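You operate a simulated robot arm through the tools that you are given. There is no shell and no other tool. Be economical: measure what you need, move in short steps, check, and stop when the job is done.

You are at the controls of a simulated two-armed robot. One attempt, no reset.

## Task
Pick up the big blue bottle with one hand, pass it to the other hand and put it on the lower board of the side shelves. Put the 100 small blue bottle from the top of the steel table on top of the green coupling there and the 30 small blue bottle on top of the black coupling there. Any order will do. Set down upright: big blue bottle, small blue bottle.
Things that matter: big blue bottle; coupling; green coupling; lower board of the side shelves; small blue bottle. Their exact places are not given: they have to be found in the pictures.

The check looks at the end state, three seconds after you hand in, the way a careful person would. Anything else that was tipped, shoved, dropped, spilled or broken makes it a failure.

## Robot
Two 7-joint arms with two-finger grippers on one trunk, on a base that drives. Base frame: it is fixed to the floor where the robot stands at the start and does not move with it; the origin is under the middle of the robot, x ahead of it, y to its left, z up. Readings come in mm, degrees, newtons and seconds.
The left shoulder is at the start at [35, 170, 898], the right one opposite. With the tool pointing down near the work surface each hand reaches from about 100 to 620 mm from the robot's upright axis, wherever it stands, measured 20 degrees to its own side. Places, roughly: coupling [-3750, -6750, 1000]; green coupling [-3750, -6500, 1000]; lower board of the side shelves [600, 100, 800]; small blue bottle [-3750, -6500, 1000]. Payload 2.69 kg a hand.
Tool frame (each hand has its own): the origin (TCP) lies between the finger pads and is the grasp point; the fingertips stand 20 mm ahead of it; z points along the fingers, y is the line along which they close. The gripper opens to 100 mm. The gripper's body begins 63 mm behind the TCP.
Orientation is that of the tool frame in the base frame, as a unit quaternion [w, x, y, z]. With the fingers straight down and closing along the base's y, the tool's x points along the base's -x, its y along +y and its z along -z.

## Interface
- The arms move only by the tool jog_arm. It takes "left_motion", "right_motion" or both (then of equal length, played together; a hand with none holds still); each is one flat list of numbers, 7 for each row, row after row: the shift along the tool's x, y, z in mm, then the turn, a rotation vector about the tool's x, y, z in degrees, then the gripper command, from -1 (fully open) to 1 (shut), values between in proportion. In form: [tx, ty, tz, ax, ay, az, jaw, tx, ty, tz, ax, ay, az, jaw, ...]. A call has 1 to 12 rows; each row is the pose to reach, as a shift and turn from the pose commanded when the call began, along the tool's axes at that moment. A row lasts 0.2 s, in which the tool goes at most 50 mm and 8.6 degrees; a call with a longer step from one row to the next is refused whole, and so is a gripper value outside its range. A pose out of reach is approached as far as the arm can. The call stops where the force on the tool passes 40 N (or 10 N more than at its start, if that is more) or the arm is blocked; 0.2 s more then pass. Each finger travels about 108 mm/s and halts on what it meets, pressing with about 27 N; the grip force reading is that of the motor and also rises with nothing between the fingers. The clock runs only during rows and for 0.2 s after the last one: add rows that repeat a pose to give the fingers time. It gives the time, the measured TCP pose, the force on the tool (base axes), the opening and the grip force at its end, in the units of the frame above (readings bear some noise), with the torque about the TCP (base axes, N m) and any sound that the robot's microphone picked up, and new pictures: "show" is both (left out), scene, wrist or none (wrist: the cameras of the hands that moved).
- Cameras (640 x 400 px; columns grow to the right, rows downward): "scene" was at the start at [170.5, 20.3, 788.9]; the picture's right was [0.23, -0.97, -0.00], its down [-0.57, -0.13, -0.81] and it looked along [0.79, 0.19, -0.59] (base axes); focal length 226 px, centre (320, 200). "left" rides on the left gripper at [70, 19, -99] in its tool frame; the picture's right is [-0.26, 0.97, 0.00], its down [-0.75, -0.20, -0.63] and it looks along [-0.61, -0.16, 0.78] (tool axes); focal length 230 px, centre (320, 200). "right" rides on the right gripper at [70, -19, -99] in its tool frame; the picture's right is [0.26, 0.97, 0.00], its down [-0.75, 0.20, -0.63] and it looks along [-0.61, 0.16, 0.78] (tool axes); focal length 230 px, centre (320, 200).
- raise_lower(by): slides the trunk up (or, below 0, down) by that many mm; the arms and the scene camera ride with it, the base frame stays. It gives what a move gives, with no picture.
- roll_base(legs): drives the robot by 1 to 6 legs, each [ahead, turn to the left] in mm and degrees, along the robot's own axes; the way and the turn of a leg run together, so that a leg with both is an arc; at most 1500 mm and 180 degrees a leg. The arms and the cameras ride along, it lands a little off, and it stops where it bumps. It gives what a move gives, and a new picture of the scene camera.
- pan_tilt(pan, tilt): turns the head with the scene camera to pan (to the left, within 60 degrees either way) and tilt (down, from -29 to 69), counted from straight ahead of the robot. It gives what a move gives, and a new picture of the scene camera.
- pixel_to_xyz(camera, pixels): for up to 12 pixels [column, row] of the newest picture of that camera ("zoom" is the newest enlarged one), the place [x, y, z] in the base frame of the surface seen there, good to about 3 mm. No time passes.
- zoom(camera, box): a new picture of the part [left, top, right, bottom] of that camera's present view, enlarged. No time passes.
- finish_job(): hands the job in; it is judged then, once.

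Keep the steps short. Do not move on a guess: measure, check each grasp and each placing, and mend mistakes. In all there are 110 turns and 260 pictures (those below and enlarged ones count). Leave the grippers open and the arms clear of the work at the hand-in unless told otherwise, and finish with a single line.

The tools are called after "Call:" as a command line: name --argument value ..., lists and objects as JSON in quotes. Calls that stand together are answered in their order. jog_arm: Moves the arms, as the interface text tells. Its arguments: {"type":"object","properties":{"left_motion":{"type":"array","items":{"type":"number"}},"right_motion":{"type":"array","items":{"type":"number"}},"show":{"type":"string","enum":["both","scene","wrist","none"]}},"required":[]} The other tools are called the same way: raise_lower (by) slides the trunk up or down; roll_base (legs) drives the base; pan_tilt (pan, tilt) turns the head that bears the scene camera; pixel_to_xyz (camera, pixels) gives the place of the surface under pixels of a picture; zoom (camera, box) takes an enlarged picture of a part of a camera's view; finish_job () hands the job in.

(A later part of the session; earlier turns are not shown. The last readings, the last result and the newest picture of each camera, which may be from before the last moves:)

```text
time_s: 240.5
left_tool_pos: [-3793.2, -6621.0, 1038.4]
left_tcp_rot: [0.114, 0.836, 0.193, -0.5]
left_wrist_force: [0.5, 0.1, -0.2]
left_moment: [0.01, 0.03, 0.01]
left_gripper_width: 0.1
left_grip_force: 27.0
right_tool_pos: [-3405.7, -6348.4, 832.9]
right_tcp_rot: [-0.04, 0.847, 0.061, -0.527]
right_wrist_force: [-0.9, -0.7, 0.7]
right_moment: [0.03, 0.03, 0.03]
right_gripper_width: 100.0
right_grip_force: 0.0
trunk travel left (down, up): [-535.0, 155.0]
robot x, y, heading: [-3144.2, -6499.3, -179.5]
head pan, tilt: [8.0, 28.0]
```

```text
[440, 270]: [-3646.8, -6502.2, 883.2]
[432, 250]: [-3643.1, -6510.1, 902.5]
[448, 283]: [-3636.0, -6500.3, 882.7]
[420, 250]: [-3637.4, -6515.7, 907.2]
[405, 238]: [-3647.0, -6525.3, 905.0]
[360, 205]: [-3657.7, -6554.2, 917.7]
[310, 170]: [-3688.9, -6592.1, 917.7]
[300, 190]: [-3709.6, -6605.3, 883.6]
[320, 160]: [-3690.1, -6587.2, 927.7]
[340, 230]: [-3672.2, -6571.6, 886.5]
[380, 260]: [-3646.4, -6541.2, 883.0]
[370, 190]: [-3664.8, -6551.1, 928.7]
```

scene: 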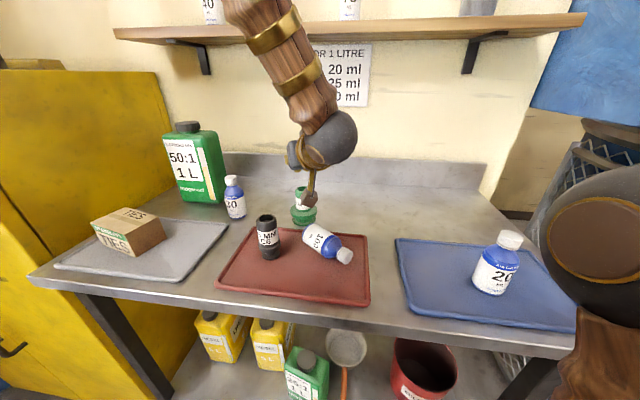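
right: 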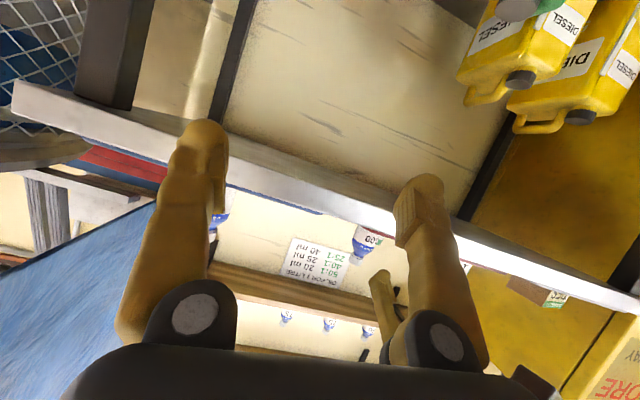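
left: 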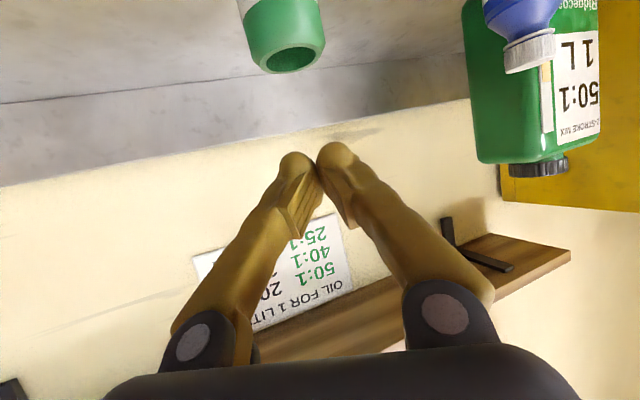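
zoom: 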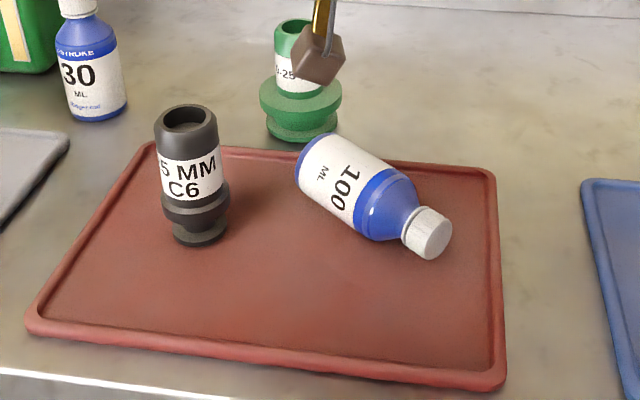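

The bottle lies with its cap toward the robot's right. The plan is to pick it with the hand pointing down, re-orient it and stand it up. First I raise the trunk 100 mm for a comfortable reach, then turn the left hand to point down above the bottle.

Call:
raise_lower --by 100

Call:
jog_arm --left_motion '[16.5, 0.3, -6.2, 3.2, 4.96, 5.38, -0.4, 33, 0.7, -12.4, 6.4, 9.9, 10.8, -0.4, 49.6, 1, -18.6, 9.6, 14.9, 16.1, -0.4, 66.2, 1.3, -24.8, 12.8, 19.9, 21.5, -0.4, 82.7, 1.6, -31, 16, 24.8, 26.9, -0.4, 99.3, 2, -37.3, 19.2, 29.8, 32.3, -0.4, 115.8, 2.3, -43.5, 22.4, 34.7, 37.7, -0.4, 132.4, 2.6, -49.7, 25.6, 39.7, 43, -0.4, 149, 3, -55.9, 28.8, 44.7, 48.4, -0.4, 165.5, 3.3, -62, 32, 49.6, 53.8, -0.4, 182, 3.6, -68.3, 35.2, 54.6, 59.2, -0.4, 182, 3.6, -68.3, 35.2, 54.6, 59.2, -0.4]'

```text
time_s: 241.8
left_tool_pos: [-3793.0, -6621.0, 1138.4]
left_tcp_rot: [0.114, 0.836, 0.194, -0.5]
left_wrist_force: [0.3, 0.0, -0.1]
left_moment: [-0.02, 0.01, 0.03]
left_gripper_width: 0.2
left_grip_force: 27.3
right_tool_pos: [-3406.8, -6347.4, 933.8]
right_tcp_rot: [-0.041, 0.846, 0.06, -0.528]
right_wrist_force: [0.5, 0.3, -0.4]
right_moment: [0.03, 0.0, -0.01]
right_gripper_width: 100.0
right_grip_force: 0.1
trunk travel left (down, up): [-635.0, 55.0]
robot x, y, heading: [-3139.9, -6500.9, -179.6]
head pan, tilt: [8.0, 28.0]
```

```text
time_s: 244.4
left_tool_pos: [-3658.6, -6558.8, 1009.4]
left_tcp_rot: [-0.002, 0.94, -0.34, 0.003]
left_wrist_force: [0.5, -0.7, 0.4]
left_moment: [-0.02, -0.02, 0.02]
left_gripper_width: 70.0
left_grip_force: 0.1
right_tool_pos: [-3405.7, -6349.0, 934.7]
right_tcp_rot: [-0.041, 0.846, 0.06, -0.528]
right_wrist_force: [0.2, 0.3, -0.5]
right_moment: [0.02, -0.02, 0.01]
right_gripper_width: 100.2
right_grip_force: 0.1
trunk travel left (down, up): [-635.0, 55.0]
robot x, y, heading: [-3142.9, -6499.8, -179.6]
head pan, tilt: [8.0, 28.0]
```

scene: 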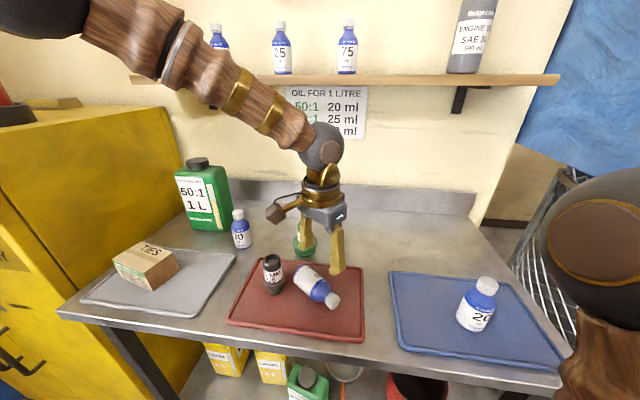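
left: 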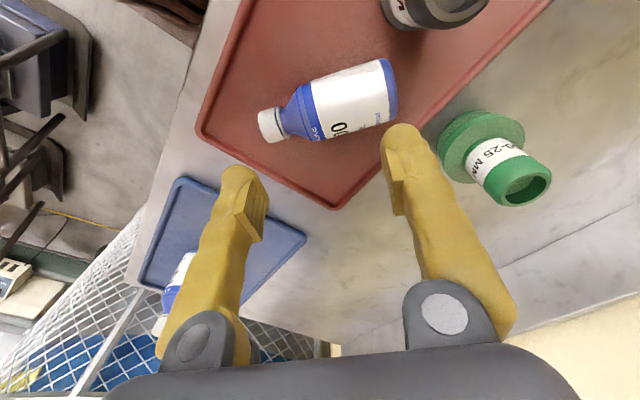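

Reachable. Now I rotate the hand by another −82° about the vertical, so that its back side (−x) matches the cap direction.

Call:
jog_arm --left_motion '[0, 0, 0, 0, 0, 8.2, -0.4, 0, 0, 0, 0, 0, 16.4, -0.4, 0, 0, 0, 0, 0, 24.6, -0.4, 0, 0, 0, 0, 0, 32.8, -0.4, 0, 0, 0, 0, 0, 41, -0.4, 0, 0, 0, 0, 0, 49.2, -0.4, 0, 0, 0, 0, 0, 57.4, -0.4, 0, 0, 0, 0, 0, 65.6, -0.4, 0, 0, 0, 0, 0, 73.8, -0.4, 0, 0, 0, 0, 0, 82, -0.4, 0, 0, 0, 0, 0, 82, -0.4]'

```text
time_s: 246.2
left_tool_pos: [-3662.8, -6603.3, 1047.2]
left_tcp_rot: [0.077, 0.801, -0.573, -0.156]
left_wrist_force: [0.1, 0.3, 0.6]
left_moment: [0.0, 0.02, 0.01]
left_gripper_width: 69.8
left_grip_force: 0.0
left hand out of reach, approached as far as the arm can: row 2, 3, 4, 5, 6, 7, 8
right_tool_pos: [-3384.3, -6347.6, 931.9]
right_tcp_rot: [-0.039, 0.852, 0.06, -0.518]
right_wrist_force: [-0.3, 0.7, 0.2]
right_moment: [-0.02, 0.02, 0.01]
right_gripper_width: 99.9
right_grip_force: 0.1
trunk travel left (down, up): [-635.0, 55.0]
robot x, y, heading: [-3143.4, -6502.7, -179.7]
head pan, tilt: [8.0, 28.0]
stopped in row 8 (left hand): the arm was blocked; the commanded pose is now the measured one
```

scene: 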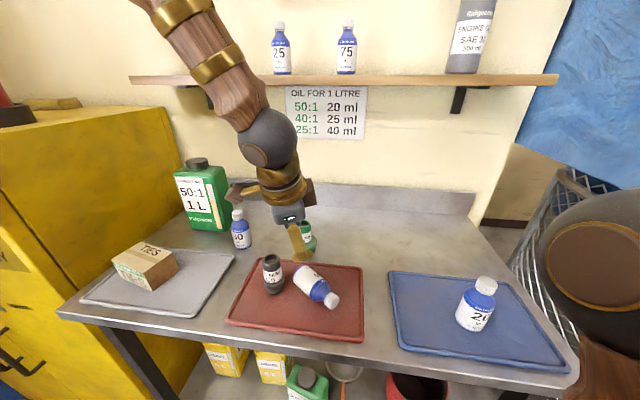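
left: 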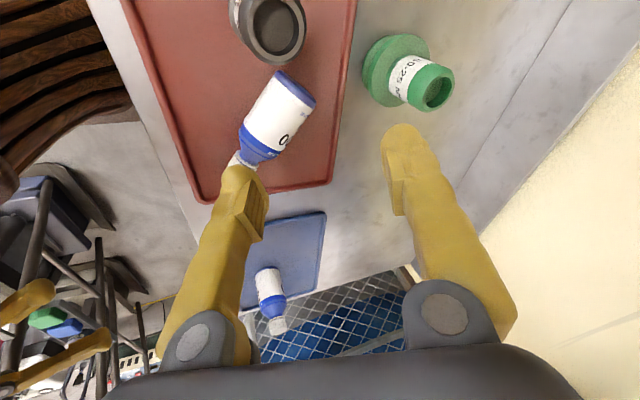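

The limit on that side is about −70°. I go back the other way: to +30° first, then test up to +120° and beyond.

Call:
jog_arm --left_motion '[-2.8, -2.6, 1.2, 0.37, 1.86, -8.33, -0.4, -5.7, -5.2, 2.3, 0.75, 3.7, -16.7, -0.4, -8.5, -7.8, 3.5, 1.1, 5.6, -25, -0.4, -11.3, -10.3, 4.7, 1.5, 7.5, -33.3, -0.4, -14.2, -12.9, 5.8, 1.9, 9.3, -41.7, -0.4, -17, -15.5, 7, 2.25, 11.2, -50, -0.4, -19.8, -18, 8.2, 2.6, 13, -58.3, -0.4, -22.7, -20.7, 9.3, 3, 14.9, -66.7, -0.4, -25.5, -23.3, 10.5, 3.4, 16.8, -75, -0.4, -28.3, -25.8, 11.7, 3.75, 18.7, -83.3, -0.4, -31.2, -28.4, 12.8, 4.1, 20.5, -91.7, -0.4, -34, -31, 14, 4.5, 22.4, -100, -0.4]' --show "none"

Call:
jog_arm --left_motion '[0, 0, 0, 0, 0, -8, -0.4, 0, 0, 0, 0, 0, -16, -0.4, 0, 0, 0, 0, 0, -24, -0.4, 0, 0, 0, 0, 0, -32, -0.4, 0, 0, 0, 0, 0, -40, -0.4, 0, 0, 0, 0, 0, -48, -0.4, 0, 0, 0, 0, 0, -56, -0.4, 0, 0, 0, 0, 0, -64, -0.4, 0, 0, 0, 0, 0, -72, -0.4, 0, 0, 0, 0, 0, -80, -0.4, 0, 0, 0, 0, 0, -88, -0.4]'

```text
time_s: 246.5
left_tool_pos: [-3651.1, -6600.3, 1055.1]
left_tcp_rot: [0.076, 0.817, -0.549, -0.159]
left_wrist_force: [-0.3, -0.1, 0.6]
left_moment: [-0.02, -0.04, 0.0]
left_gripper_width: 70.0
left_grip_force: 0.0
right_tool_pos: [-3365.8, -6348.7, 924.2]
right_tcp_rot: [-0.04, 0.864, 0.06, -0.499]
right_wrist_force: [0.1, 0.5, -1.2]
right_moment: [0.02, 0.0, 0.0]
right_gripper_width: 100.0
right_grip_force: 0.0
trunk travel left (down, up): [-635.0, 55.0]
robot x, y, heading: [-3141.1, -6500.8, -179.9]
head pan, tilt: [8.0, 28.0]
stopped in row 1 (left hand): the arm was blocked; the commanded pose is now the measured one
```

```text
time_s: 246.8
left_tool_pos: [-3636.7, -6600.4, 1066.8]
left_tcp_rot: [0.076, 0.83, -0.526, -0.172]
left_wrist_force: [-0.1, 0.2, -0.8]
left_moment: [0.02, 0.02, 0.0]
left_gripper_width: 70.1
left_grip_force: 0.1
right_tool_pos: [-3343.7, -6349.2, 917.8]
right_tcp_rot: [-0.039, 0.874, 0.06, -0.48]
right_wrist_force: [-0.5, 0.0, 0.3]
right_moment: [0.04, 0.02, -0.01]
right_gripper_width: 100.2
right_grip_force: 0.0
trunk travel left (down, up): [-635.0, 55.0]
robot x, y, heading: [-3142.0, -6499.0, -179.8]
head pan, tilt: [8.0, 28.0]
stopped in row 1 (left hand): the arm was blocked; the commanded pose is now the measured one
```

scene: 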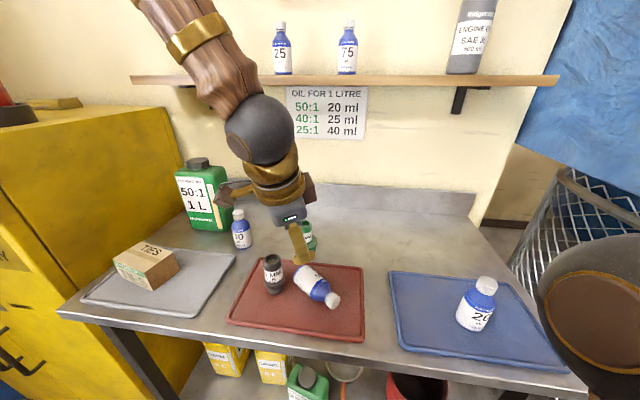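
left: 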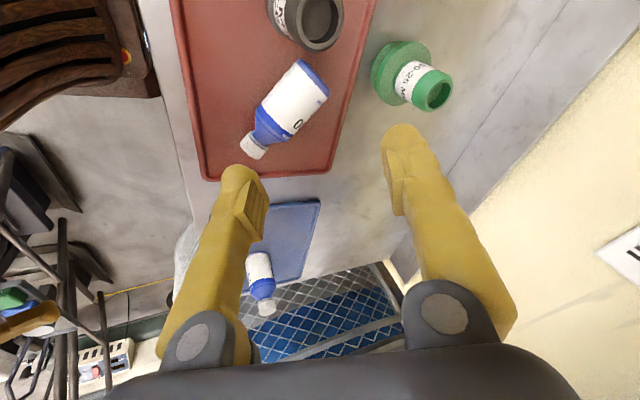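

The arm reports being blocked, probably elbow against elbow near the middle. I move the left hand outward (−y) and down a little to free it.

Call:
jog_arm --left_motion '[10, 3, 4, 0, 0, 0, -0.4, 25, 7, 10, 0, 0, 0, -0.4, 42, 12, 17, 0, 0, 0, -0.4, 60, 17, 24.6, 0, 0, 0, -0.4]' --show "none"

Call:
pan_tilt --pan 20 --tilt 5

```text
time_s: 247.8
left_tool_pos: [-3636.6, -6663.1, 1035.5]
left_tcp_rot: [0.076, 0.83, -0.526, -0.171]
left_wrist_force: [-0.2, -0.9, -0.3]
left_moment: [-0.01, -0.02, 0.0]
left_gripper_width: 70.1
left_grip_force: 0.0
right_tool_pos: [-3344.6, -6349.6, 917.3]
right_tcp_rot: [-0.038, 0.874, 0.061, -0.48]
right_wrist_force: [-0.4, -0.7, 0.0]
right_moment: [-0.01, -0.01, 0.0]
right_gripper_width: 99.9
right_grip_force: 0.0
trunk travel left (down, up): [-635.0, 55.0]
robot x, y, heading: [-3139.9, -6496.5, -180.1]
head pan, tilt: [8.0, 28.0]
```

```text
time_s: 248.7
left_tool_pos: [-3637.7, -6661.5, 1037.0]
left_tcp_rot: [0.077, 0.829, -0.526, -0.171]
left_wrist_force: [-0.2, -0.1, 0.4]
left_moment: [0.01, 0.01, 0.02]
left_gripper_width: 69.9
left_grip_force: 0.1
right_tool_pos: [-3344.9, -6348.5, 918.9]
right_tcp_rot: [-0.04, 0.874, 0.059, -0.48]
right_wrist_force: [1.3, 0.5, -1.4]
right_moment: [-0.02, 0.03, -0.01]
right_gripper_width: 100.0
right_grip_force: 0.0
trunk travel left (down, up): [-635.0, 55.0]
robot x, y, heading: [-3139.8, -6498.5, -179.9]
head pan, tilt: [20.0, 5.0]
```

scene: 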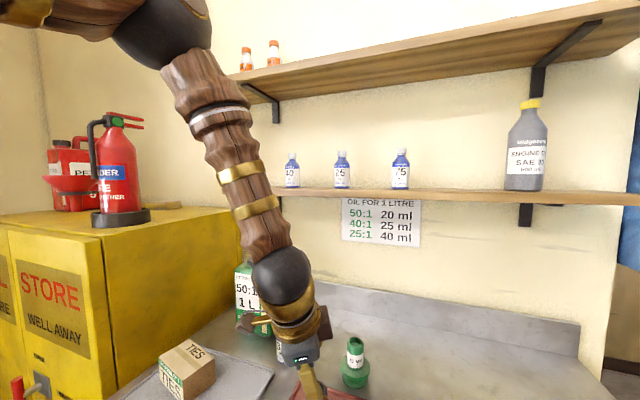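

Freed. Turns are getting scarce, so I combine steps. I rotate the hand the other way to point down at +55° (across the bottle's axis), above its body at (−3670,−6559,1000).

Call:
jog_arm --left_motion '[-12, -3.6, 6.5, -0.1, 1.63, -7.38, -0.4, -24, -7.2, 13, -0.2, 3.25, -14.8, -0.4, -36, -10.8, 19.4, -0.3, 4.9, -22.1, -0.4, -48.5, -14.4, 25.9, -0.4, 6.5, -29.5, -0.4, -60.6, -18, 32.4, -0.5, 8.1, -36.9, -0.4, -72.8, -21.6, 38.9, -0.6, 9.75, -44.3, -0.4, -85, -25.2, 45.3, -0.7, 11.4, -51.7, -0.4, -97, -28.8, 51.8, -0.75, 13, -59.05, -0.4]' --show "none"

Call:
jog_arm --left_motion '[0, 0, 0, -0.1, 1.63, -7.38, -0.4, 0, 0, 0, -0.2, 3.25, -14.8, -0.4, 0, 0, 0, -0.3, 4.9, -22.1, -0.4, 0, 0, 0, -0.4, 6.5, -29.5, -0.4, 0, 0, 0, -0.5, 8.1, -36.9, -0.4, 0, 0, 0, -0.6, 9.75, -44.3, -0.4, 0, 0, 0, -0.7, 11.4, -51.7, -0.4, 0, 0, 0, -0.75, 13, -59.05, -0.4, 0, 0, 0, -0.75, 13, -59.05, -0.4]' --show "wrist"

Call:
pan_tilt --pan 8 --tilt 28

```text
time_s: 250.5
left_tool_pos: [-3677.0, -6575.8, 999.9]
left_tcp_rot: [0.042, 0.994, -0.014, -0.097]
left_wrist_force: [-0.3, -0.7, 0.9]
left_moment: [0.02, 0.0, 0.02]
left_gripper_width: 70.0
left_grip_force: 0.1
left hand out of reach, approached as far as the arm can: row 4, 5
right_tool_pos: [-3344.5, -6348.6, 918.2]
right_tcp_rot: [-0.039, 0.874, 0.06, -0.48]
right_wrist_force: [0.1, -0.1, 0.5]
right_moment: [0.0, -0.01, -0.02]
right_gripper_width: 99.9
right_grip_force: 0.1
trunk travel left (down, up): [-635.0, 55.0]
robot x, y, heading: [-3143.5, -6499.6, -179.8]
head pan, tilt: [20.0, 5.0]
```

```text
time_s: 252.1
left_tool_pos: [-3656.9, -6577.8, 1003.8]
left_tcp_rot: [0.006, 0.908, 0.419, -0.018]
left_wrist_force: [-0.4, 0.9, 0.3]
left_moment: [-0.01, 0.03, -0.01]
left_gripper_width: 70.1
left_grip_force: 0.1
right_tool_pos: [-3321.3, -6348.8, 912.1]
right_tcp_rot: [-0.038, 0.884, 0.06, -0.462]
right_wrist_force: [0.0, -0.6, -1.0]
right_moment: [0.0, 0.03, 0.0]
right_gripper_width: 99.9
right_grip_force: 0.1
trunk travel left (down, up): [-635.0, 55.0]
robot x, y, heading: [-3142.5, -6499.8, -179.9]
head pan, tilt: [20.0, 5.0]
stopped in row 8 (left hand): the arm was blocked; the commanded pose is now the measured one
```

left: 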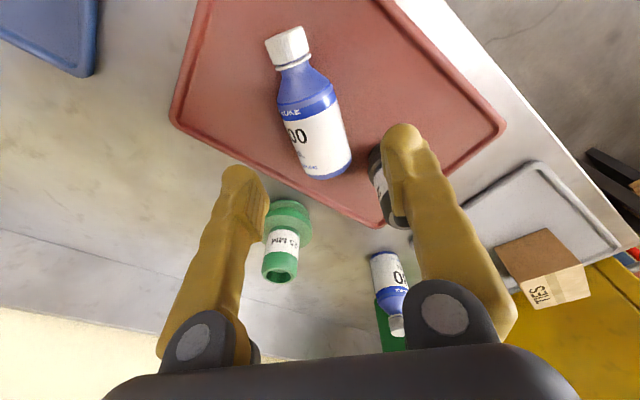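

```text
time_s: 253.0
left_tool_pos: [-3660.6, -6574.6, 1007.1]
left_tcp_rot: [0.002, 0.908, 0.418, -0.02]
left_wrist_force: [0.5, 0.4, 0.5]
left_moment: [0.01, -0.02, -0.02]
left_gripper_width: 69.9
left_grip_force: 0.0
right_tool_pos: [-3324.3, -6347.9, 911.6]
right_tcp_rot: [-0.038, 0.884, 0.06, -0.463]
right_wrist_force: [-0.5, -0.5, -0.2]
right_moment: [0.01, -0.01, -0.03]
right_gripper_width: 100.0
right_grip_force: 0.1
trunk travel left (down, up): [-635.0, 55.0]
robot x, y, heading: [-3141.2, -6501.9, -180.0]
head pan, tilt: [8.0, 28.0]
```

scene: 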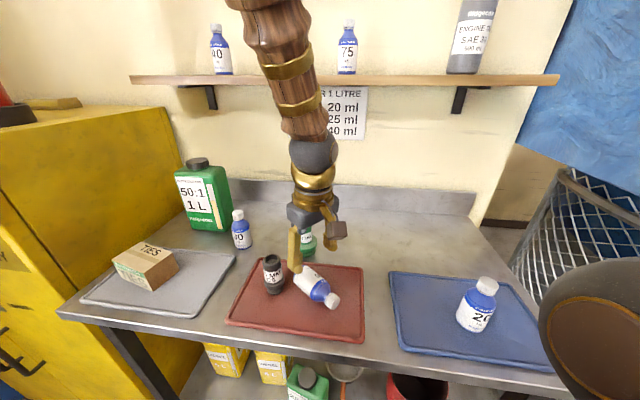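

The wrist range is about −65…+50°. New plan: grip with the hand pointing down, lift, turn so the cap faces the robot, and lay it down. Then I re-grip from the front and tilt it up. I do the first part now, slowly.

Call:
jog_arm --left_motion '[9.2, -16, 10, 0, 0, 0, -0.4, 9.2, -16, 40, 0, 0, 0, -0.4, 9.2, -16, 70, 0, 0, 0, -0.4, 9.2, -16, 92.9, 0, 0, 0, -0.4, 9.2, -16, 92.9, 0, 0, 0, 0, 9.2, -16, 92.9, 0, 0, 0, 1, 9.2, -16, 92.9, 0, 0, 0, 1, 9.2, -16, 92.9, 0, 0, 0, 1, 9.2, -16, 88, 0, 0, 0, 1, 9.2, -16, 78, 0, 0, 0, 1, 9.2, -16, 64, 0, 0, 0, 1, 9.2, -16, 45, 0, 0, 0, 1]' --show "none"

Call:
jog_arm --left_motion '[0, 0, 0, 0, 0, 7.2, 1, 0, 0, 0, 0, 0, 14.4, 1, 0, 0, 0, 0, 0, 21.6, 1, 0, 0, 0, 0, 0, 28.8, 1, 0, 0, 0, 0, 0, 36, 1, 0, 0, 0, 0, 0, 43.2, 1, 0, 0, 0, 0, 0, 50, 1, 0, 0, 24, 0, 0, 50, 1, 0, 0, 46, 0, 0, 50, 1, 0, 0, 46, 0, 0, 50, 1]' --show "both"

```text
time_s: 253.7
left_tool_pos: [-3662.1, -6570.4, 969.4]
left_tcp_rot: [-0.002, 0.902, 0.431, -0.031]
left_wrist_force: [1.0, -0.9, 0.4]
left_moment: [-0.03, 0.06, 0.0]
left_gripper_width: 70.0
left_grip_force: 0.1
right_tool_pos: [-3301.0, -6347.8, 905.0]
right_tcp_rot: [-0.038, 0.892, 0.061, -0.445]
right_wrist_force: [0.6, -0.4, 0.4]
right_moment: [-0.05, 0.03, -0.02]
right_gripper_width: 99.9
right_grip_force: 0.1
trunk travel left (down, up): [-635.0, 55.0]
robot x, y, heading: [-3142.2, -6502.6, -180.0]
head pan, tilt: [8.0, 28.0]
stopped in row 3 (left hand): the arm was blocked; the commanded pose is now the measured one
```

```text
time_s: 255.6
left_tool_pos: [-3654.7, -6558.7, 953.7]
left_tcp_rot: [0.009, 0.999, -0.002, -0.044]
left_wrist_force: [-0.2, 0.9, -0.4]
left_moment: [-0.01, 0.01, 0.0]
left_gripper_width: 0.1
left_grip_force: 26.6
right_tool_pos: [-3282.4, -6345.2, 899.6]
right_tcp_rot: [-0.041, 0.9, 0.061, -0.43]
right_wrist_force: [-0.1, 0.6, 0.1]
right_moment: [0.02, 0.03, 0.01]
right_gripper_width: 99.9
right_grip_force: 0.1
trunk travel left (down, up): [-635.0, 55.0]
robot x, y, heading: [-3142.9, -6500.9, -179.5]
head pan, tilt: [8.0, 28.0]
stopped in row 9 (left hand): the force on the tool passed its limit at 63 N (the readings are from after the stop); the commanded pose is now the measured one
```

scene: 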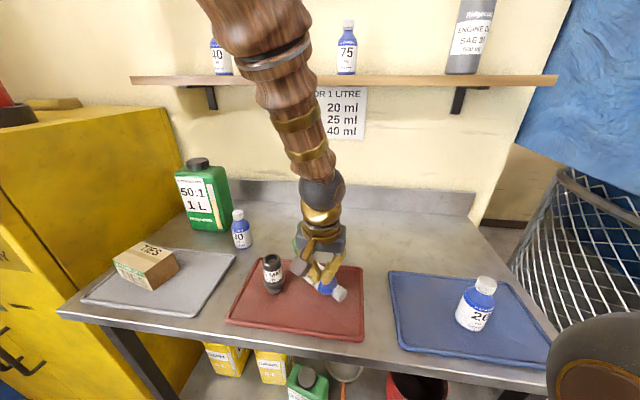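
left: 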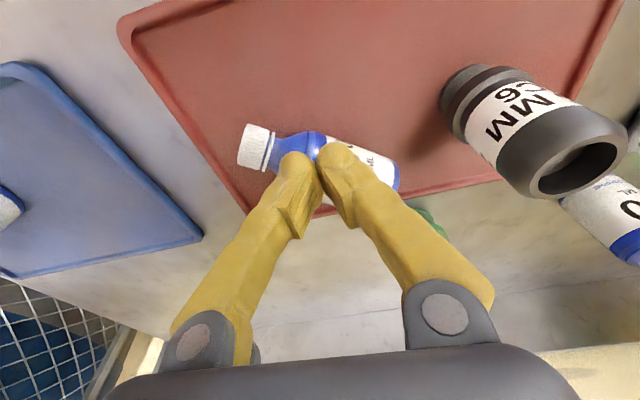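

The elbow got in the way again; the bottle is unchanged. Simpler: I approach from the front with yaw 25° and pitch 35°, jaws wide, so closing aligns the bottle with the hand, and then I tilt it up. I raise and re-orient, lower the trunk 100 mm, and go to the bottle.

Call:
jog_arm --left_motion '[-3.5, 0, -40, 0, 0, 0, 0, 10, -8, -50, -1.7, -7, -3.3, -1, 22, -15, -57, -3.5, -14, -6.6, -1, 34, -23, -63, -5.2, -21, -9.9, -1, 46, -31, -69, -6.9, -28, -13.1, -1, 58, -38, -75, -8.6, -35, -16.4, -1, 70, -46, -82, -10.4, -42, -19.7, -1, 82.3, -53.9, -88.6, -12.1, -48.9, -23, -1, 82.3, -53.9, -88.6, -12.1, -48.9, -23, -1]' --show "none"

Call:
raise_lower --by -100

Call:
jog_arm --left_motion '[-11.7, 0, 25.5, 0, 0, 0, -1, -23.4, 0, 51, 0, 0, 0, -1, -35, 0, 76.5, 0, 0, 0, -1, -46.9, 0.3, 102, 0, 0, 0, -1, -46.9, 0.3, 102, 0, 0, 0, -1]' --show "both"

```text
time_s: 257.6
left_tool_pos: [-3580.7, -6518.2, 1038.0]
left_tcp_rot: [0.108, 0.859, 0.207, -0.456]
left_wrist_force: [-0.3, -0.1, -0.3]
left_moment: [0.01, 0.01, -0.01]
left_gripper_width: 100.2
left_grip_force: 0.0
left hand out of reach, approached as far as the arm can: row 3
right_tool_pos: [-3280.5, -6343.1, 898.7]
right_tcp_rot: [-0.042, 0.902, 0.062, -0.425]
right_wrist_force: [0.0, 0.3, -0.5]
right_moment: [0.0, 0.01, 0.0]
right_gripper_width: 99.9
right_grip_force: 0.1
trunk travel left (down, up): [-635.0, 55.0]
robot x, y, heading: [-3143.4, -6498.2, -180.1]
head pan, tilt: [8.0, 28.0]
```

```text
time_s: 259.0
left_tool_pos: [-3579.0, -6517.3, 935.4]
left_tcp_rot: [0.109, 0.86, 0.206, -0.454]
left_wrist_force: [-0.4, 0.2, 0.5]
left_moment: [0.0, -0.01, 0.04]
left_gripper_width: 100.0
left_grip_force: 0.2
right_tool_pos: [-3280.7, -6343.5, 800.0]
right_tcp_rot: [-0.042, 0.901, 0.06, -0.428]
right_wrist_force: [0.1, 0.5, 0.0]
right_moment: [-0.01, 0.02, 0.02]
right_gripper_width: 99.8
right_grip_force: 0.0
trunk travel left (down, up): [-535.0, 155.0]
robot x, y, heading: [-3139.7, -6497.2, -179.7]
head pan, tilt: [8.0, 28.0]
```

```text
time_s: 260.2
left_tool_pos: [-3671.7, -6560.2, 914.4]
left_tcp_rot: [0.103, 0.864, 0.203, -0.45]
left_wrist_force: [0.9, 3.4, 4.8]
left_moment: [0.21, 0.17, -0.23]
left_gripper_width: 100.1
left_grip_force: 0.2
right_tool_pos: [-3283.4, -6346.5, 801.5]
right_tcp_rot: [-0.039, 0.899, 0.061, -0.432]
right_wrist_force: [0.5, -0.6, -0.7]
right_moment: [-0.02, 0.02, -0.01]
right_gripper_width: 100.2
right_grip_force: 0.0
trunk travel left (down, up): [-535.0, 155.0]
robot x, y, heading: [-3136.7, -6502.6, -179.8]
head pan, tilt: [8.0, 28.0]
```

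scene: 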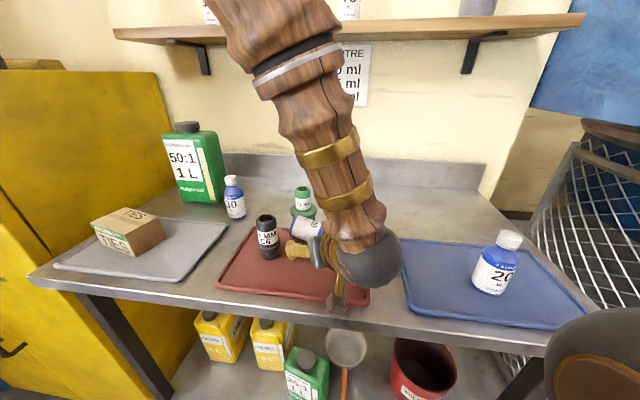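
left: 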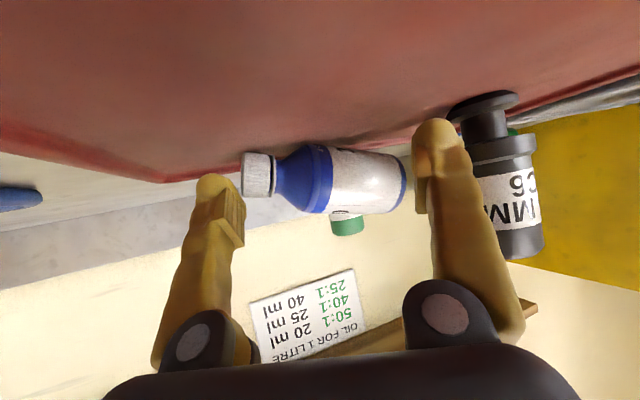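

The bottle got turned by the push: now it lies crosswise, cap toward the robot's right. That suits a downward grip with the cap behind the hand. I measure it, withdraw, raise and point the hand down at −42° above it.

Call:
pixel_to_xyz --camera "left" --pixels '[[258, 175], [318, 180], [360, 180], [398, 185], [290, 175], [345, 205], [395, 165], [365, 155]]'

Call:
jog_arm --left_motion '[2.4, 0, -29.5, 0, 0, 0, -1, 4.8, 0, -59, 0, 0, 0, -1, 7.1, 0, -88.5, 0, 0, 0, -1, 9.5, 0, -118, 0, 0, 0, -1]' --show "none"

Call:
raise_lower --by 100

Call:
jog_arm --left_motion '[-0.9, -0.3, 11.5, 2.95, 4.4, 5.7, -0.6, -1.9, -0.7, 23, 5.9, 8.8, 11.4, -0.6, -2.8, -1, 34.5, 8.8, 13.2, 17.1, -0.6, -3.7, -1.3, 46, 11.8, 17.6, 22.8, -0.6, -4.7, -1.7, 57.5, 14.7, 22, 28.5, -0.6, -5.6, -2, 69, 17.7, 26.3, 34.3, -0.6, -6.6, -2.4, 80.6, 20.6, 30.7, 40, -0.6, -7.5, -2.7, 92, 23.6, 35.1, 45.7, -0.6, -8.4, -3, 103.6, 26.5, 39.5, 51.4, -0.6, -9.4, -3.4, 115, 29.5, 43.9, 57.1, -0.6, -10.3, -3.7, 126.6, 32.4, 48.3, 62.8, -0.6, -10.3, -3.7, 126.6, 32.4, 48.3, 62.8, -0.6]' --show "both"

```text
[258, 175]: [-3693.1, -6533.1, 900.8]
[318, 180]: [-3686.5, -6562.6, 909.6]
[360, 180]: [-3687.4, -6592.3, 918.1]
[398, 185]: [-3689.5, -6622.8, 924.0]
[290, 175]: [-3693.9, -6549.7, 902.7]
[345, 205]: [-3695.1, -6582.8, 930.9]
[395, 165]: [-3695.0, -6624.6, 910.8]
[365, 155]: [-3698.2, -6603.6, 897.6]
```

```text
time_s: 261.2
left_tool_pos: [-3578.9, -6519.8, 970.5]
left_tcp_rot: [0.109, 0.865, 0.206, -0.444]
left_wrist_force: [0.5, 0.1, 0.2]
left_moment: [-0.02, 0.0, -0.02]
left_gripper_width: 100.2
left_grip_force: 0.0
right_tool_pos: [-3282.9, -6346.2, 801.4]
right_tcp_rot: [-0.039, 0.9, 0.062, -0.431]
right_wrist_force: [-0.5, -1.3, 0.0]
right_moment: [-0.05, -0.01, -0.05]
right_gripper_width: 100.1
right_grip_force: 0.1
trunk travel left (down, up): [-535.0, 155.0]
robot x, y, heading: [-3142.0, -6501.9, -179.7]
head pan, tilt: [8.0, 28.0]
```

```text
time_s: 262.5
left_tool_pos: [-3583.4, -6516.6, 1074.7]
left_tcp_rot: [0.104, 0.864, 0.208, -0.447]
left_wrist_force: [0.3, -0.2, 0.1]
left_moment: [-0.03, -0.03, 0.01]
left_gripper_width: 100.3
left_grip_force: 0.1
right_tool_pos: [-3285.8, -6346.3, 900.9]
right_tcp_rot: [-0.039, 0.9, 0.062, -0.429]
right_wrist_force: [0.2, -1.3, -0.2]
right_moment: [0.0, 0.02, -0.03]
right_gripper_width: 99.9
right_grip_force: 0.0
trunk travel left (down, up): [-635.0, 55.0]
robot x, y, heading: [-3142.4, -6494.5, -179.9]
head pan, tilt: [8.0, 28.0]
```

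```text
time_s: 265.1
left_tool_pos: [-3660.7, -6550.8, 1018.0]
left_tcp_rot: [0.002, 0.931, -0.365, -0.005]
left_wrist_force: [-0.7, 0.3, -0.2]
left_moment: [0.0, 0.07, -0.01]
left_gripper_width: 80.1
left_grip_force: 0.0
right_tool_pos: [-3266.1, -6339.7, 895.0]
right_tcp_rot: [-0.048, 0.905, 0.06, -0.418]
right_wrist_force: [-0.4, 0.2, -0.6]
right_moment: [-0.02, 0.02, -0.01]
right_gripper_width: 100.1
right_grip_force: 0.1
trunk travel left (down, up): [-635.0, 55.0]
robot x, y, heading: [-3142.5, -6500.1, -179.8]
head pan, tilt: [8.0, 28.0]
stopped in row 12 (left hand): the arm was blocked; the commanded pose is now the measured one
```

scene: 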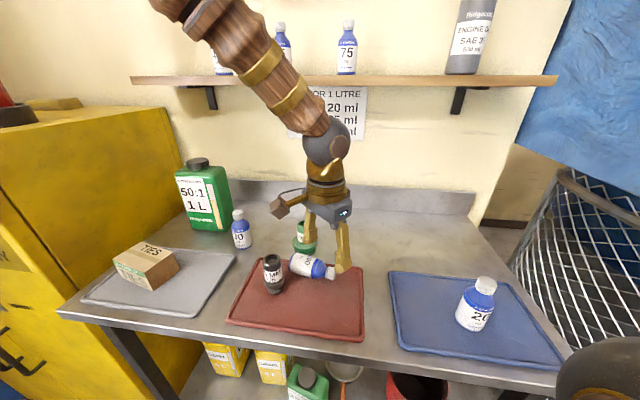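
left: 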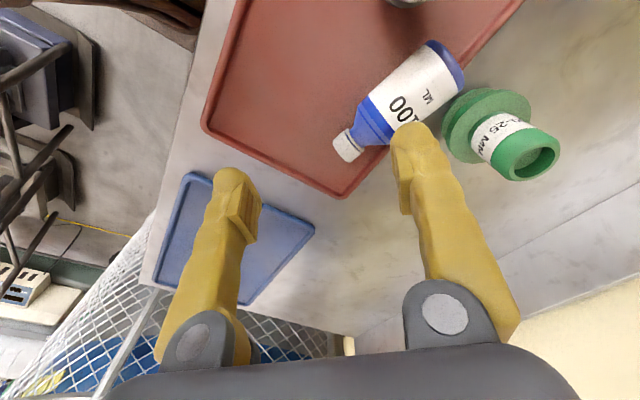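

I turn the base 20° to the right: this moves the work to the left arm's own side (clear of the right elbow) and helps the wrist range. Then I bring the hand above the bottle's body, turned to about −72°.

Call:
raise_lower --by 50

Call:
roll_base --legs '[[0, -20]]'

Call:
jog_arm --left_motion '[28, 23.5, 0, 0, 0, 1.5, -0.8, 56, 47, 0, 0, 0, 3, -0.8, 84, 70.5, 0, 0, 0, 4.5, -0.8, 112, 94, 0, 0, 0, 6, -0.8, 140, 117, 0, 0, 0, 7.5, -0.8, 168.5, 140.9, 20, 0, 0, 9, -0.8, 168.5, 140.9, 50, 0, 0, 9, -0.8, 168.5, 140.9, 68, 0, 0, 9, -0.8, 168.5, 140.9, 68, 0, 0, 9, -0.8]' --show "both"

Call:
pixel_to_xyz --camera "left" --pixels '[[320, 150], [320, 120], [300, 150], [340, 150]]'

```text
time_s: 266.2
left_tool_pos: [-3644.1, -6551.2, 1075.1]
left_tcp_rot: [0.004, 0.931, -0.365, -0.009]
left_wrist_force: [-1.1, 0.4, 0.6]
left_moment: [0.01, 0.05, -0.01]
left_gripper_width: 80.2
left_grip_force: 0.0
right_tool_pos: [-3249.5, -6332.6, 938.7]
right_tcp_rot: [-0.056, 0.911, 0.061, -0.405]
right_wrist_force: [1.0, 0.7, 0.0]
right_moment: [-0.03, 0.02, 0.03]
right_gripper_width: 100.0
right_grip_force: 0.0
trunk travel left (down, up): [-685.0, 5.0]
robot x, y, heading: [-3144.2, -6494.9, -179.7]
head pan, tilt: [8.0, 28.0]
stopped: the arm was blocked; the commanded pose is now the measured one
```

```text
time_s: 267.7
left_tool_pos: [-3633.9, -6376.6, 1074.7]
left_tcp_rot: [0.001, 0.855, -0.519, -0.008]
left_wrist_force: [0.3, -0.1, -0.5]
left_moment: [-0.02, 0.02, -0.01]
left_gripper_width: 80.1
left_grip_force: 0.0
right_tool_pos: [-3197.5, -6311.4, 938.0]
right_tcp_rot: [-0.119, 0.907, -0.094, -0.392]
right_wrist_force: [-0.6, 0.8, -0.5]
right_moment: [0.0, 0.02, -0.04]
right_gripper_width: 100.1
right_grip_force: 0.0
trunk travel left (down, up): [-685.0, 5.0]
robot x, y, heading: [-3140.0, -6497.3, 160.1]
head pan, tilt: [8.0, 28.0]
```

scene: 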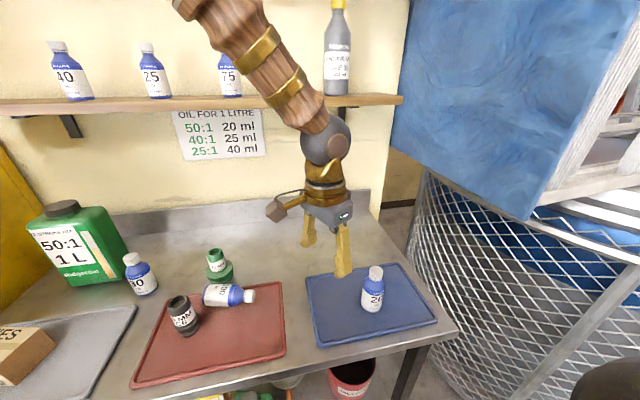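

```text
time_s: 269.7
left_tool_pos: [-3669.4, -6597.7, 1012.0]
left_tcp_rot: [0.004, 0.812, -0.584, -0.015]
left_wrist_force: [-0.3, 0.6, 0.4]
left_moment: [-0.02, 0.0, 0.01]
left_gripper_width: 90.0
left_grip_force: 0.0
right_tool_pos: [-3178.6, -6312.4, 934.6]
right_tcp_rot: [-0.123, 0.911, -0.097, -0.382]
right_wrist_force: [0.0, -0.3, -0.2]
right_moment: [0.03, -0.01, 0.01]
right_gripper_width: 100.2
right_grip_force: 0.1
trunk travel left (down, up): [-685.0, 5.0]
robot x, y, heading: [-3144.0, -6501.7, 160.3]
head pan, tilt: [8.0, 28.0]
```

scene: 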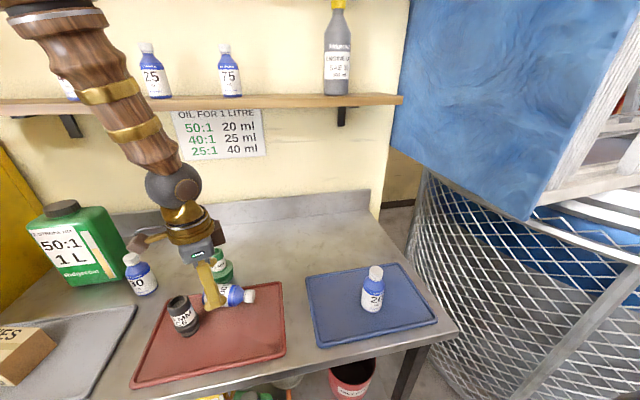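
left: 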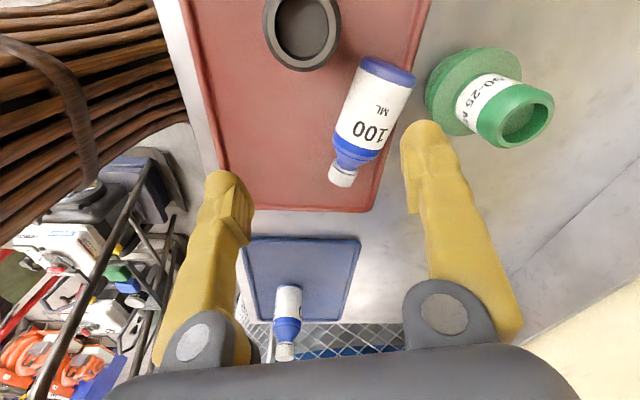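

```text
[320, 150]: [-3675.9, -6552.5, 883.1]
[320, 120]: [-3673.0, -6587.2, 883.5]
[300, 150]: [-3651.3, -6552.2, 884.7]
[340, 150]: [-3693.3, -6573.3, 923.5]
```

The hand is over the bottle with no limit reached. From the wrist picture the bottle's base end is at ≈(−3716,−6641) and the cap end at ≈(−3694,−6531). I descend on the body at (−3708,−6604), jaws 72, close, and lift slowly.

Call:
jog_arm --left_motion '[-3, 19, 5, 0, 0, 2.5, -0.44, -6.3, 38.6, 20, 0, 0, 5, -0.44, -6.3, 38.6, 50, 0, 0, 5, -0.44, -6.3, 38.6, 80, 0, 0, 5, -0.44, -6.3, 38.6, 97, 0, 0, 5, -0.44, -6.3, 38.6, 97, 0, 0, 5, 0, -6.3, 38.6, 97, 0, 0, 5, 1, -6.3, 38.6, 97, 0, 0, 5, 1, -6.3, 38.6, 97, 0, 0, 5, 1, -6.3, 38.6, 93, 0, 0, 5, 1, -6.3, 38.6, 86, 0, 0, 5, 1, -6.3, 38.6, 76, 0, 0, 5, 1]' --show "none"

Call:
jog_arm --left_motion '[0, 0, -10, 0, 0, 0, 1, 0, 0, -22, 0, 0, 0, 1, 0, 0, -36, 0, 0, 0, 1, 0, 0, -52, 0, 0, 0, 1, 0, 0, -70, 0, 0, 0, 1, 0, 0, -85, 0, 0, 0, 1, 0, 0, -85, 0, 0, 0, 1]' --show "both"

```text
time_s: 271.1
left_tool_pos: [-3697.0, -6609.0, 924.2]
left_tcp_rot: [0.004, 0.786, -0.618, -0.023]
left_wrist_force: [0.1, -1.3, -0.4]
left_moment: [-0.03, 0.01, -0.02]
left_gripper_width: 44.1
left_grip_force: 27.0
right_tool_pos: [-3161.6, -6311.3, 929.3]
right_tcp_rot: [-0.129, 0.914, -0.101, -0.372]
right_wrist_force: [0.6, -0.4, -1.1]
right_moment: [0.01, -0.04, 0.02]
right_gripper_width: 99.8
right_grip_force: 0.1
trunk travel left (down, up): [-685.0, 5.0]
robot x, y, heading: [-3141.9, -6500.9, 160.5]
head pan, tilt: [8.0, 28.0]
stopped in row 7 (left hand): the arm was blocked; the commanded pose is now the measured one
```

```text
time_s: 272.7
left_tool_pos: [-3693.6, -6608.9, 1008.8]
left_tcp_rot: [0.005, 0.786, -0.617, -0.022]
left_wrist_force: [0.4, 0.9, -1.0]
left_moment: [-0.01, 0.03, 0.0]
left_gripper_width: 44.5
left_grip_force: 27.1
right_tool_pos: [-3160.7, -6312.1, 928.9]
right_tcp_rot: [-0.13, 0.914, -0.1, -0.37]
right_wrist_force: [0.0, 0.6, -0.3]
right_moment: [0.02, -0.03, -0.02]
right_gripper_width: 100.0
right_grip_force: 0.0
trunk travel left (down, up): [-685.0, 5.0]
robot x, y, heading: [-3143.7, -6499.5, 160.1]
head pan, tilt: [8.0, 28.0]
```

scene: 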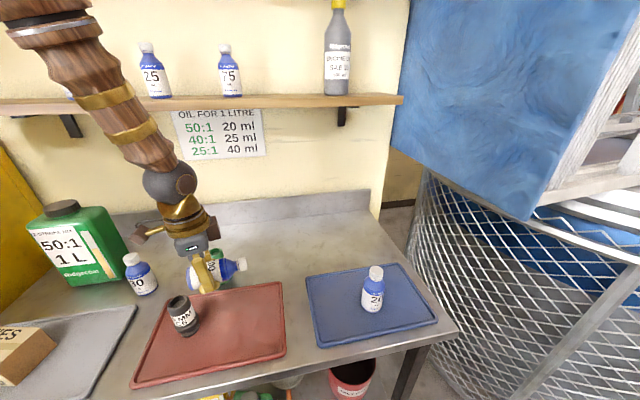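
left: 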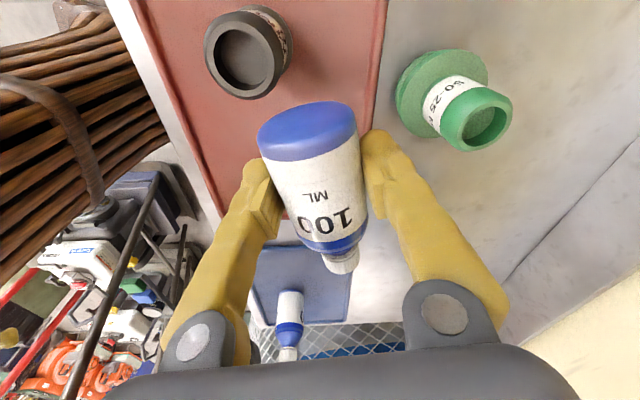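

The bottle is held firmly and aligned, cap behind the hand. I lift to z≈1085, swing the hand to −5°, and then pitch it up 90° to bring the bottle upright.

Call:
jog_arm --left_motion '[0, 0, -8.4, 0, 0, -7.9, 1, 0, 0, -16.9, 0, 0, -15.8, 1, 0, 0, -25.3, 0, 0, -23.7, 1, 0, 0, -33.8, 0, 0, -31.6, 1, 0, 0, -42.2, 0, 0, -39.5, 1, 0, 0, -50.7, 0, 0, -47.4, 1, 0, 0, -59, 0, 0, -55.3, 1, 0, 0, -67.6, 0, 0, -63.2, 1, 0, 0, -76, 0, 0, -71, 1, 0, 0, -76, 0, 0, -71, 1]' --show "none"

Call:
jog_arm --left_motion '[0, 0, 0, 0, -8, 0, 1, 0, 0, 0, 0, -16, 0, 1, 0, 0, 0, 0, -24, 0, 1, 0, 0, 0, 0, -32, 0, 1, 0, 0, 0, 0, -40, 0, 1, 0, 0, 0, 0, -48, 0, 1, 0, 0, 0, 0, -56, 0, 1, 0, 0, 0, 0, -64, 0, 1, 0, 0, 0, 0, -72, 0, 1, 0, 0, 0, 0, -80, 0, 1, 0, 0, 0, 0, -88, 0, 1, 0, 0, 0, 0, -88, 0, 1]' --show "both"

Call:
zoom --camera "scene" --box '[120, 180, 320, 330]'

```text
time_s: 274.9
left_tool_pos: [-3689.7, -6611.2, 1084.0]
left_tcp_rot: [-0.008, 0.999, -0.047, -0.02]
left_wrist_force: [0.0, 0.7, -1.6]
left_moment: [0.01, 0.01, 0.01]
left_gripper_width: 43.8
left_grip_force: 27.0
right_tool_pos: [-3159.8, -6311.3, 929.0]
right_tcp_rot: [-0.13, 0.915, -0.101, -0.368]
right_wrist_force: [-0.8, 0.5, 0.1]
right_moment: [-0.01, 0.02, -0.01]
right_gripper_width: 99.8
right_grip_force: 0.1
trunk travel left (down, up): [-685.0, 5.0]
robot x, y, heading: [-3142.8, -6501.0, 160.3]
head pan, tilt: [8.0, 28.0]
```

```text
time_s: 277.5
left_tool_pos: [-3690.0, -6610.9, 1085.0]
left_tcp_rot: [0.04, -0.703, 0.028, 0.709]
left_wrist_force: [-0.9, 0.2, -0.9]
left_moment: [0.02, -0.03, 0.01]
left_gripper_width: 43.7
left_grip_force: 26.8
right_tool_pos: [-3156.3, -6311.5, 928.0]
right_tcp_rot: [-0.128, 0.916, -0.099, -0.367]
right_wrist_force: [-0.5, -0.2, -0.5]
right_moment: [0.0, 0.0, 0.0]
right_gripper_width: 100.2
right_grip_force: 0.0
trunk travel left (down, up): [-685.0, 5.0]
robot x, y, heading: [-3143.5, -6497.6, 160.2]
head pan, tilt: [8.0, 28.0]
```

scene: 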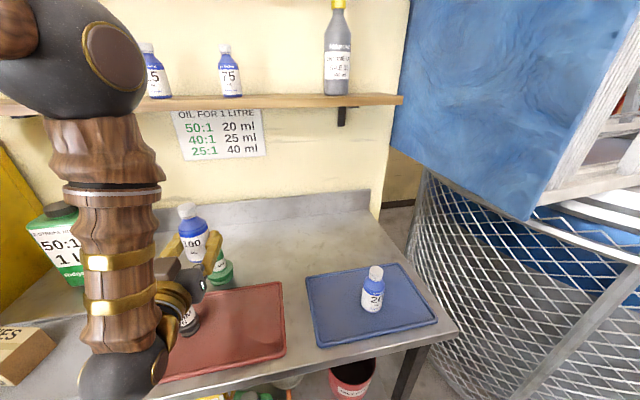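
left: 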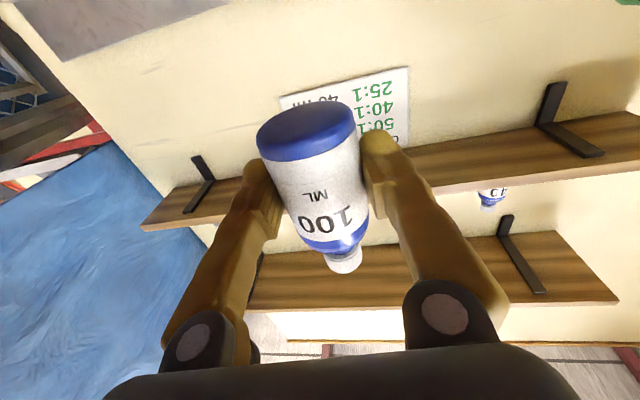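

```text
2.67 times, centred on (220, 255) of scene
```

zoom: 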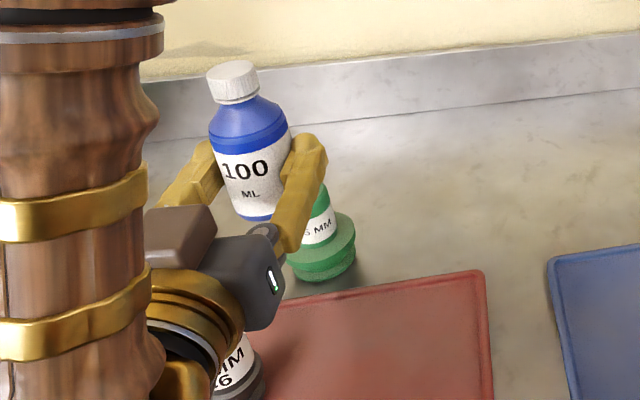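

The bottle is upright in the hand. I measure it in this zoom, then move over the green coupling with the hand turned +20° so the camera clears the black coupling.

Call:
pixel_to_xyz --camera "zoom" --pixels '[[232, 68], [237, 95], [250, 125], [214, 165], [287, 150], [248, 180], [245, 200], [250, 213], [262, 217], [240, 212], [213, 130], [283, 128]]'

Call:
jog_arm --left_motion '[5, 3, 17, -6.7, 0, 0, 1, 10, 6, 35, -13.4, -0.2, 0.1, 1, 16, 9, 53, -20, -0.3, 0.2, 1, 22, 12, 71, -20, -0.3, 0.2, 1, 30, 15.3, 88, -20, -0.3, 0.2, 1, 30, 15.3, 88, -20, -0.3, 0.2, 1]' --show "both"

Call:
zoom --camera "scene" --box '[120, 170, 300, 300]'

```text
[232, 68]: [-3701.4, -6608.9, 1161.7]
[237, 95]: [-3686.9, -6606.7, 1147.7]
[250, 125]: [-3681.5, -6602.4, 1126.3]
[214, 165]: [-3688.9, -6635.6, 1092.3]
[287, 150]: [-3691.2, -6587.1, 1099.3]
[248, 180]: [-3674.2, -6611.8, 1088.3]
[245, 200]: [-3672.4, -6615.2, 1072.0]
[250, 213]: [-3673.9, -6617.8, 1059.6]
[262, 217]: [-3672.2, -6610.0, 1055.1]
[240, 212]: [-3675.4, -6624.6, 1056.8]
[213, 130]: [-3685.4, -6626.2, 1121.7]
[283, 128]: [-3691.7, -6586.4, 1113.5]
```

```text
time_s: 278.9
left_tool_pos: [-3780.6, -6616.5, 1055.2]
left_tcp_rot: [-0.085, -0.698, -0.094, 0.704]
left_wrist_force: [-0.9, -0.7, -1.4]
left_moment: [0.0, 0.0, -0.01]
left_gripper_width: 44.0
left_grip_force: 27.6
right_tool_pos: [-3157.8, -6311.3, 928.1]
right_tcp_rot: [-0.129, 0.915, -0.1, -0.368]
right_wrist_force: [0.6, -0.9, 0.1]
right_moment: [0.04, 0.0, -0.02]
right_gripper_width: 99.8
right_grip_force: 0.1
trunk travel left (down, up): [-685.0, 5.0]
robot x, y, heading: [-3143.9, -6500.4, 160.3]
head pan, tilt: [8.0, 28.0]
```

scene: 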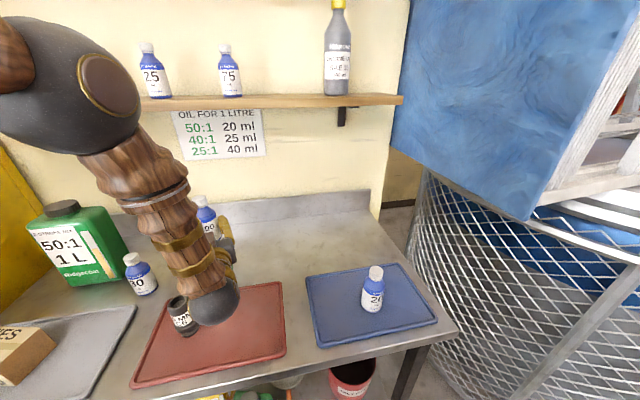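
left: 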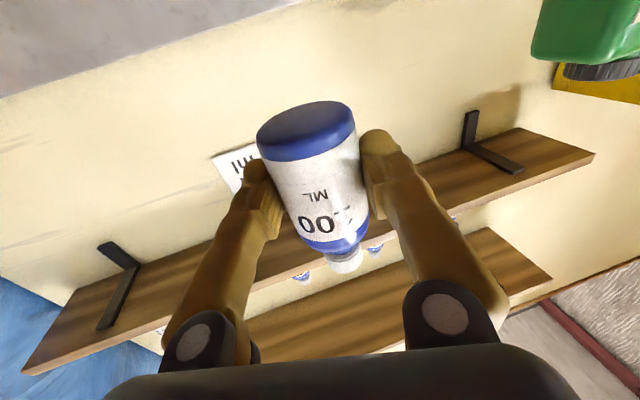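

```text
3.08 times, centred on (210, 235) of scene
```

zoom: 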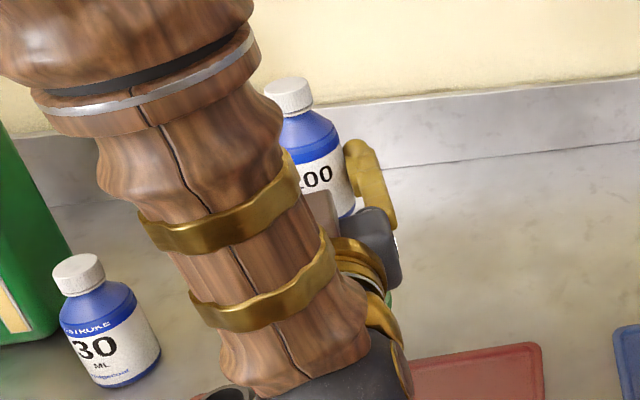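

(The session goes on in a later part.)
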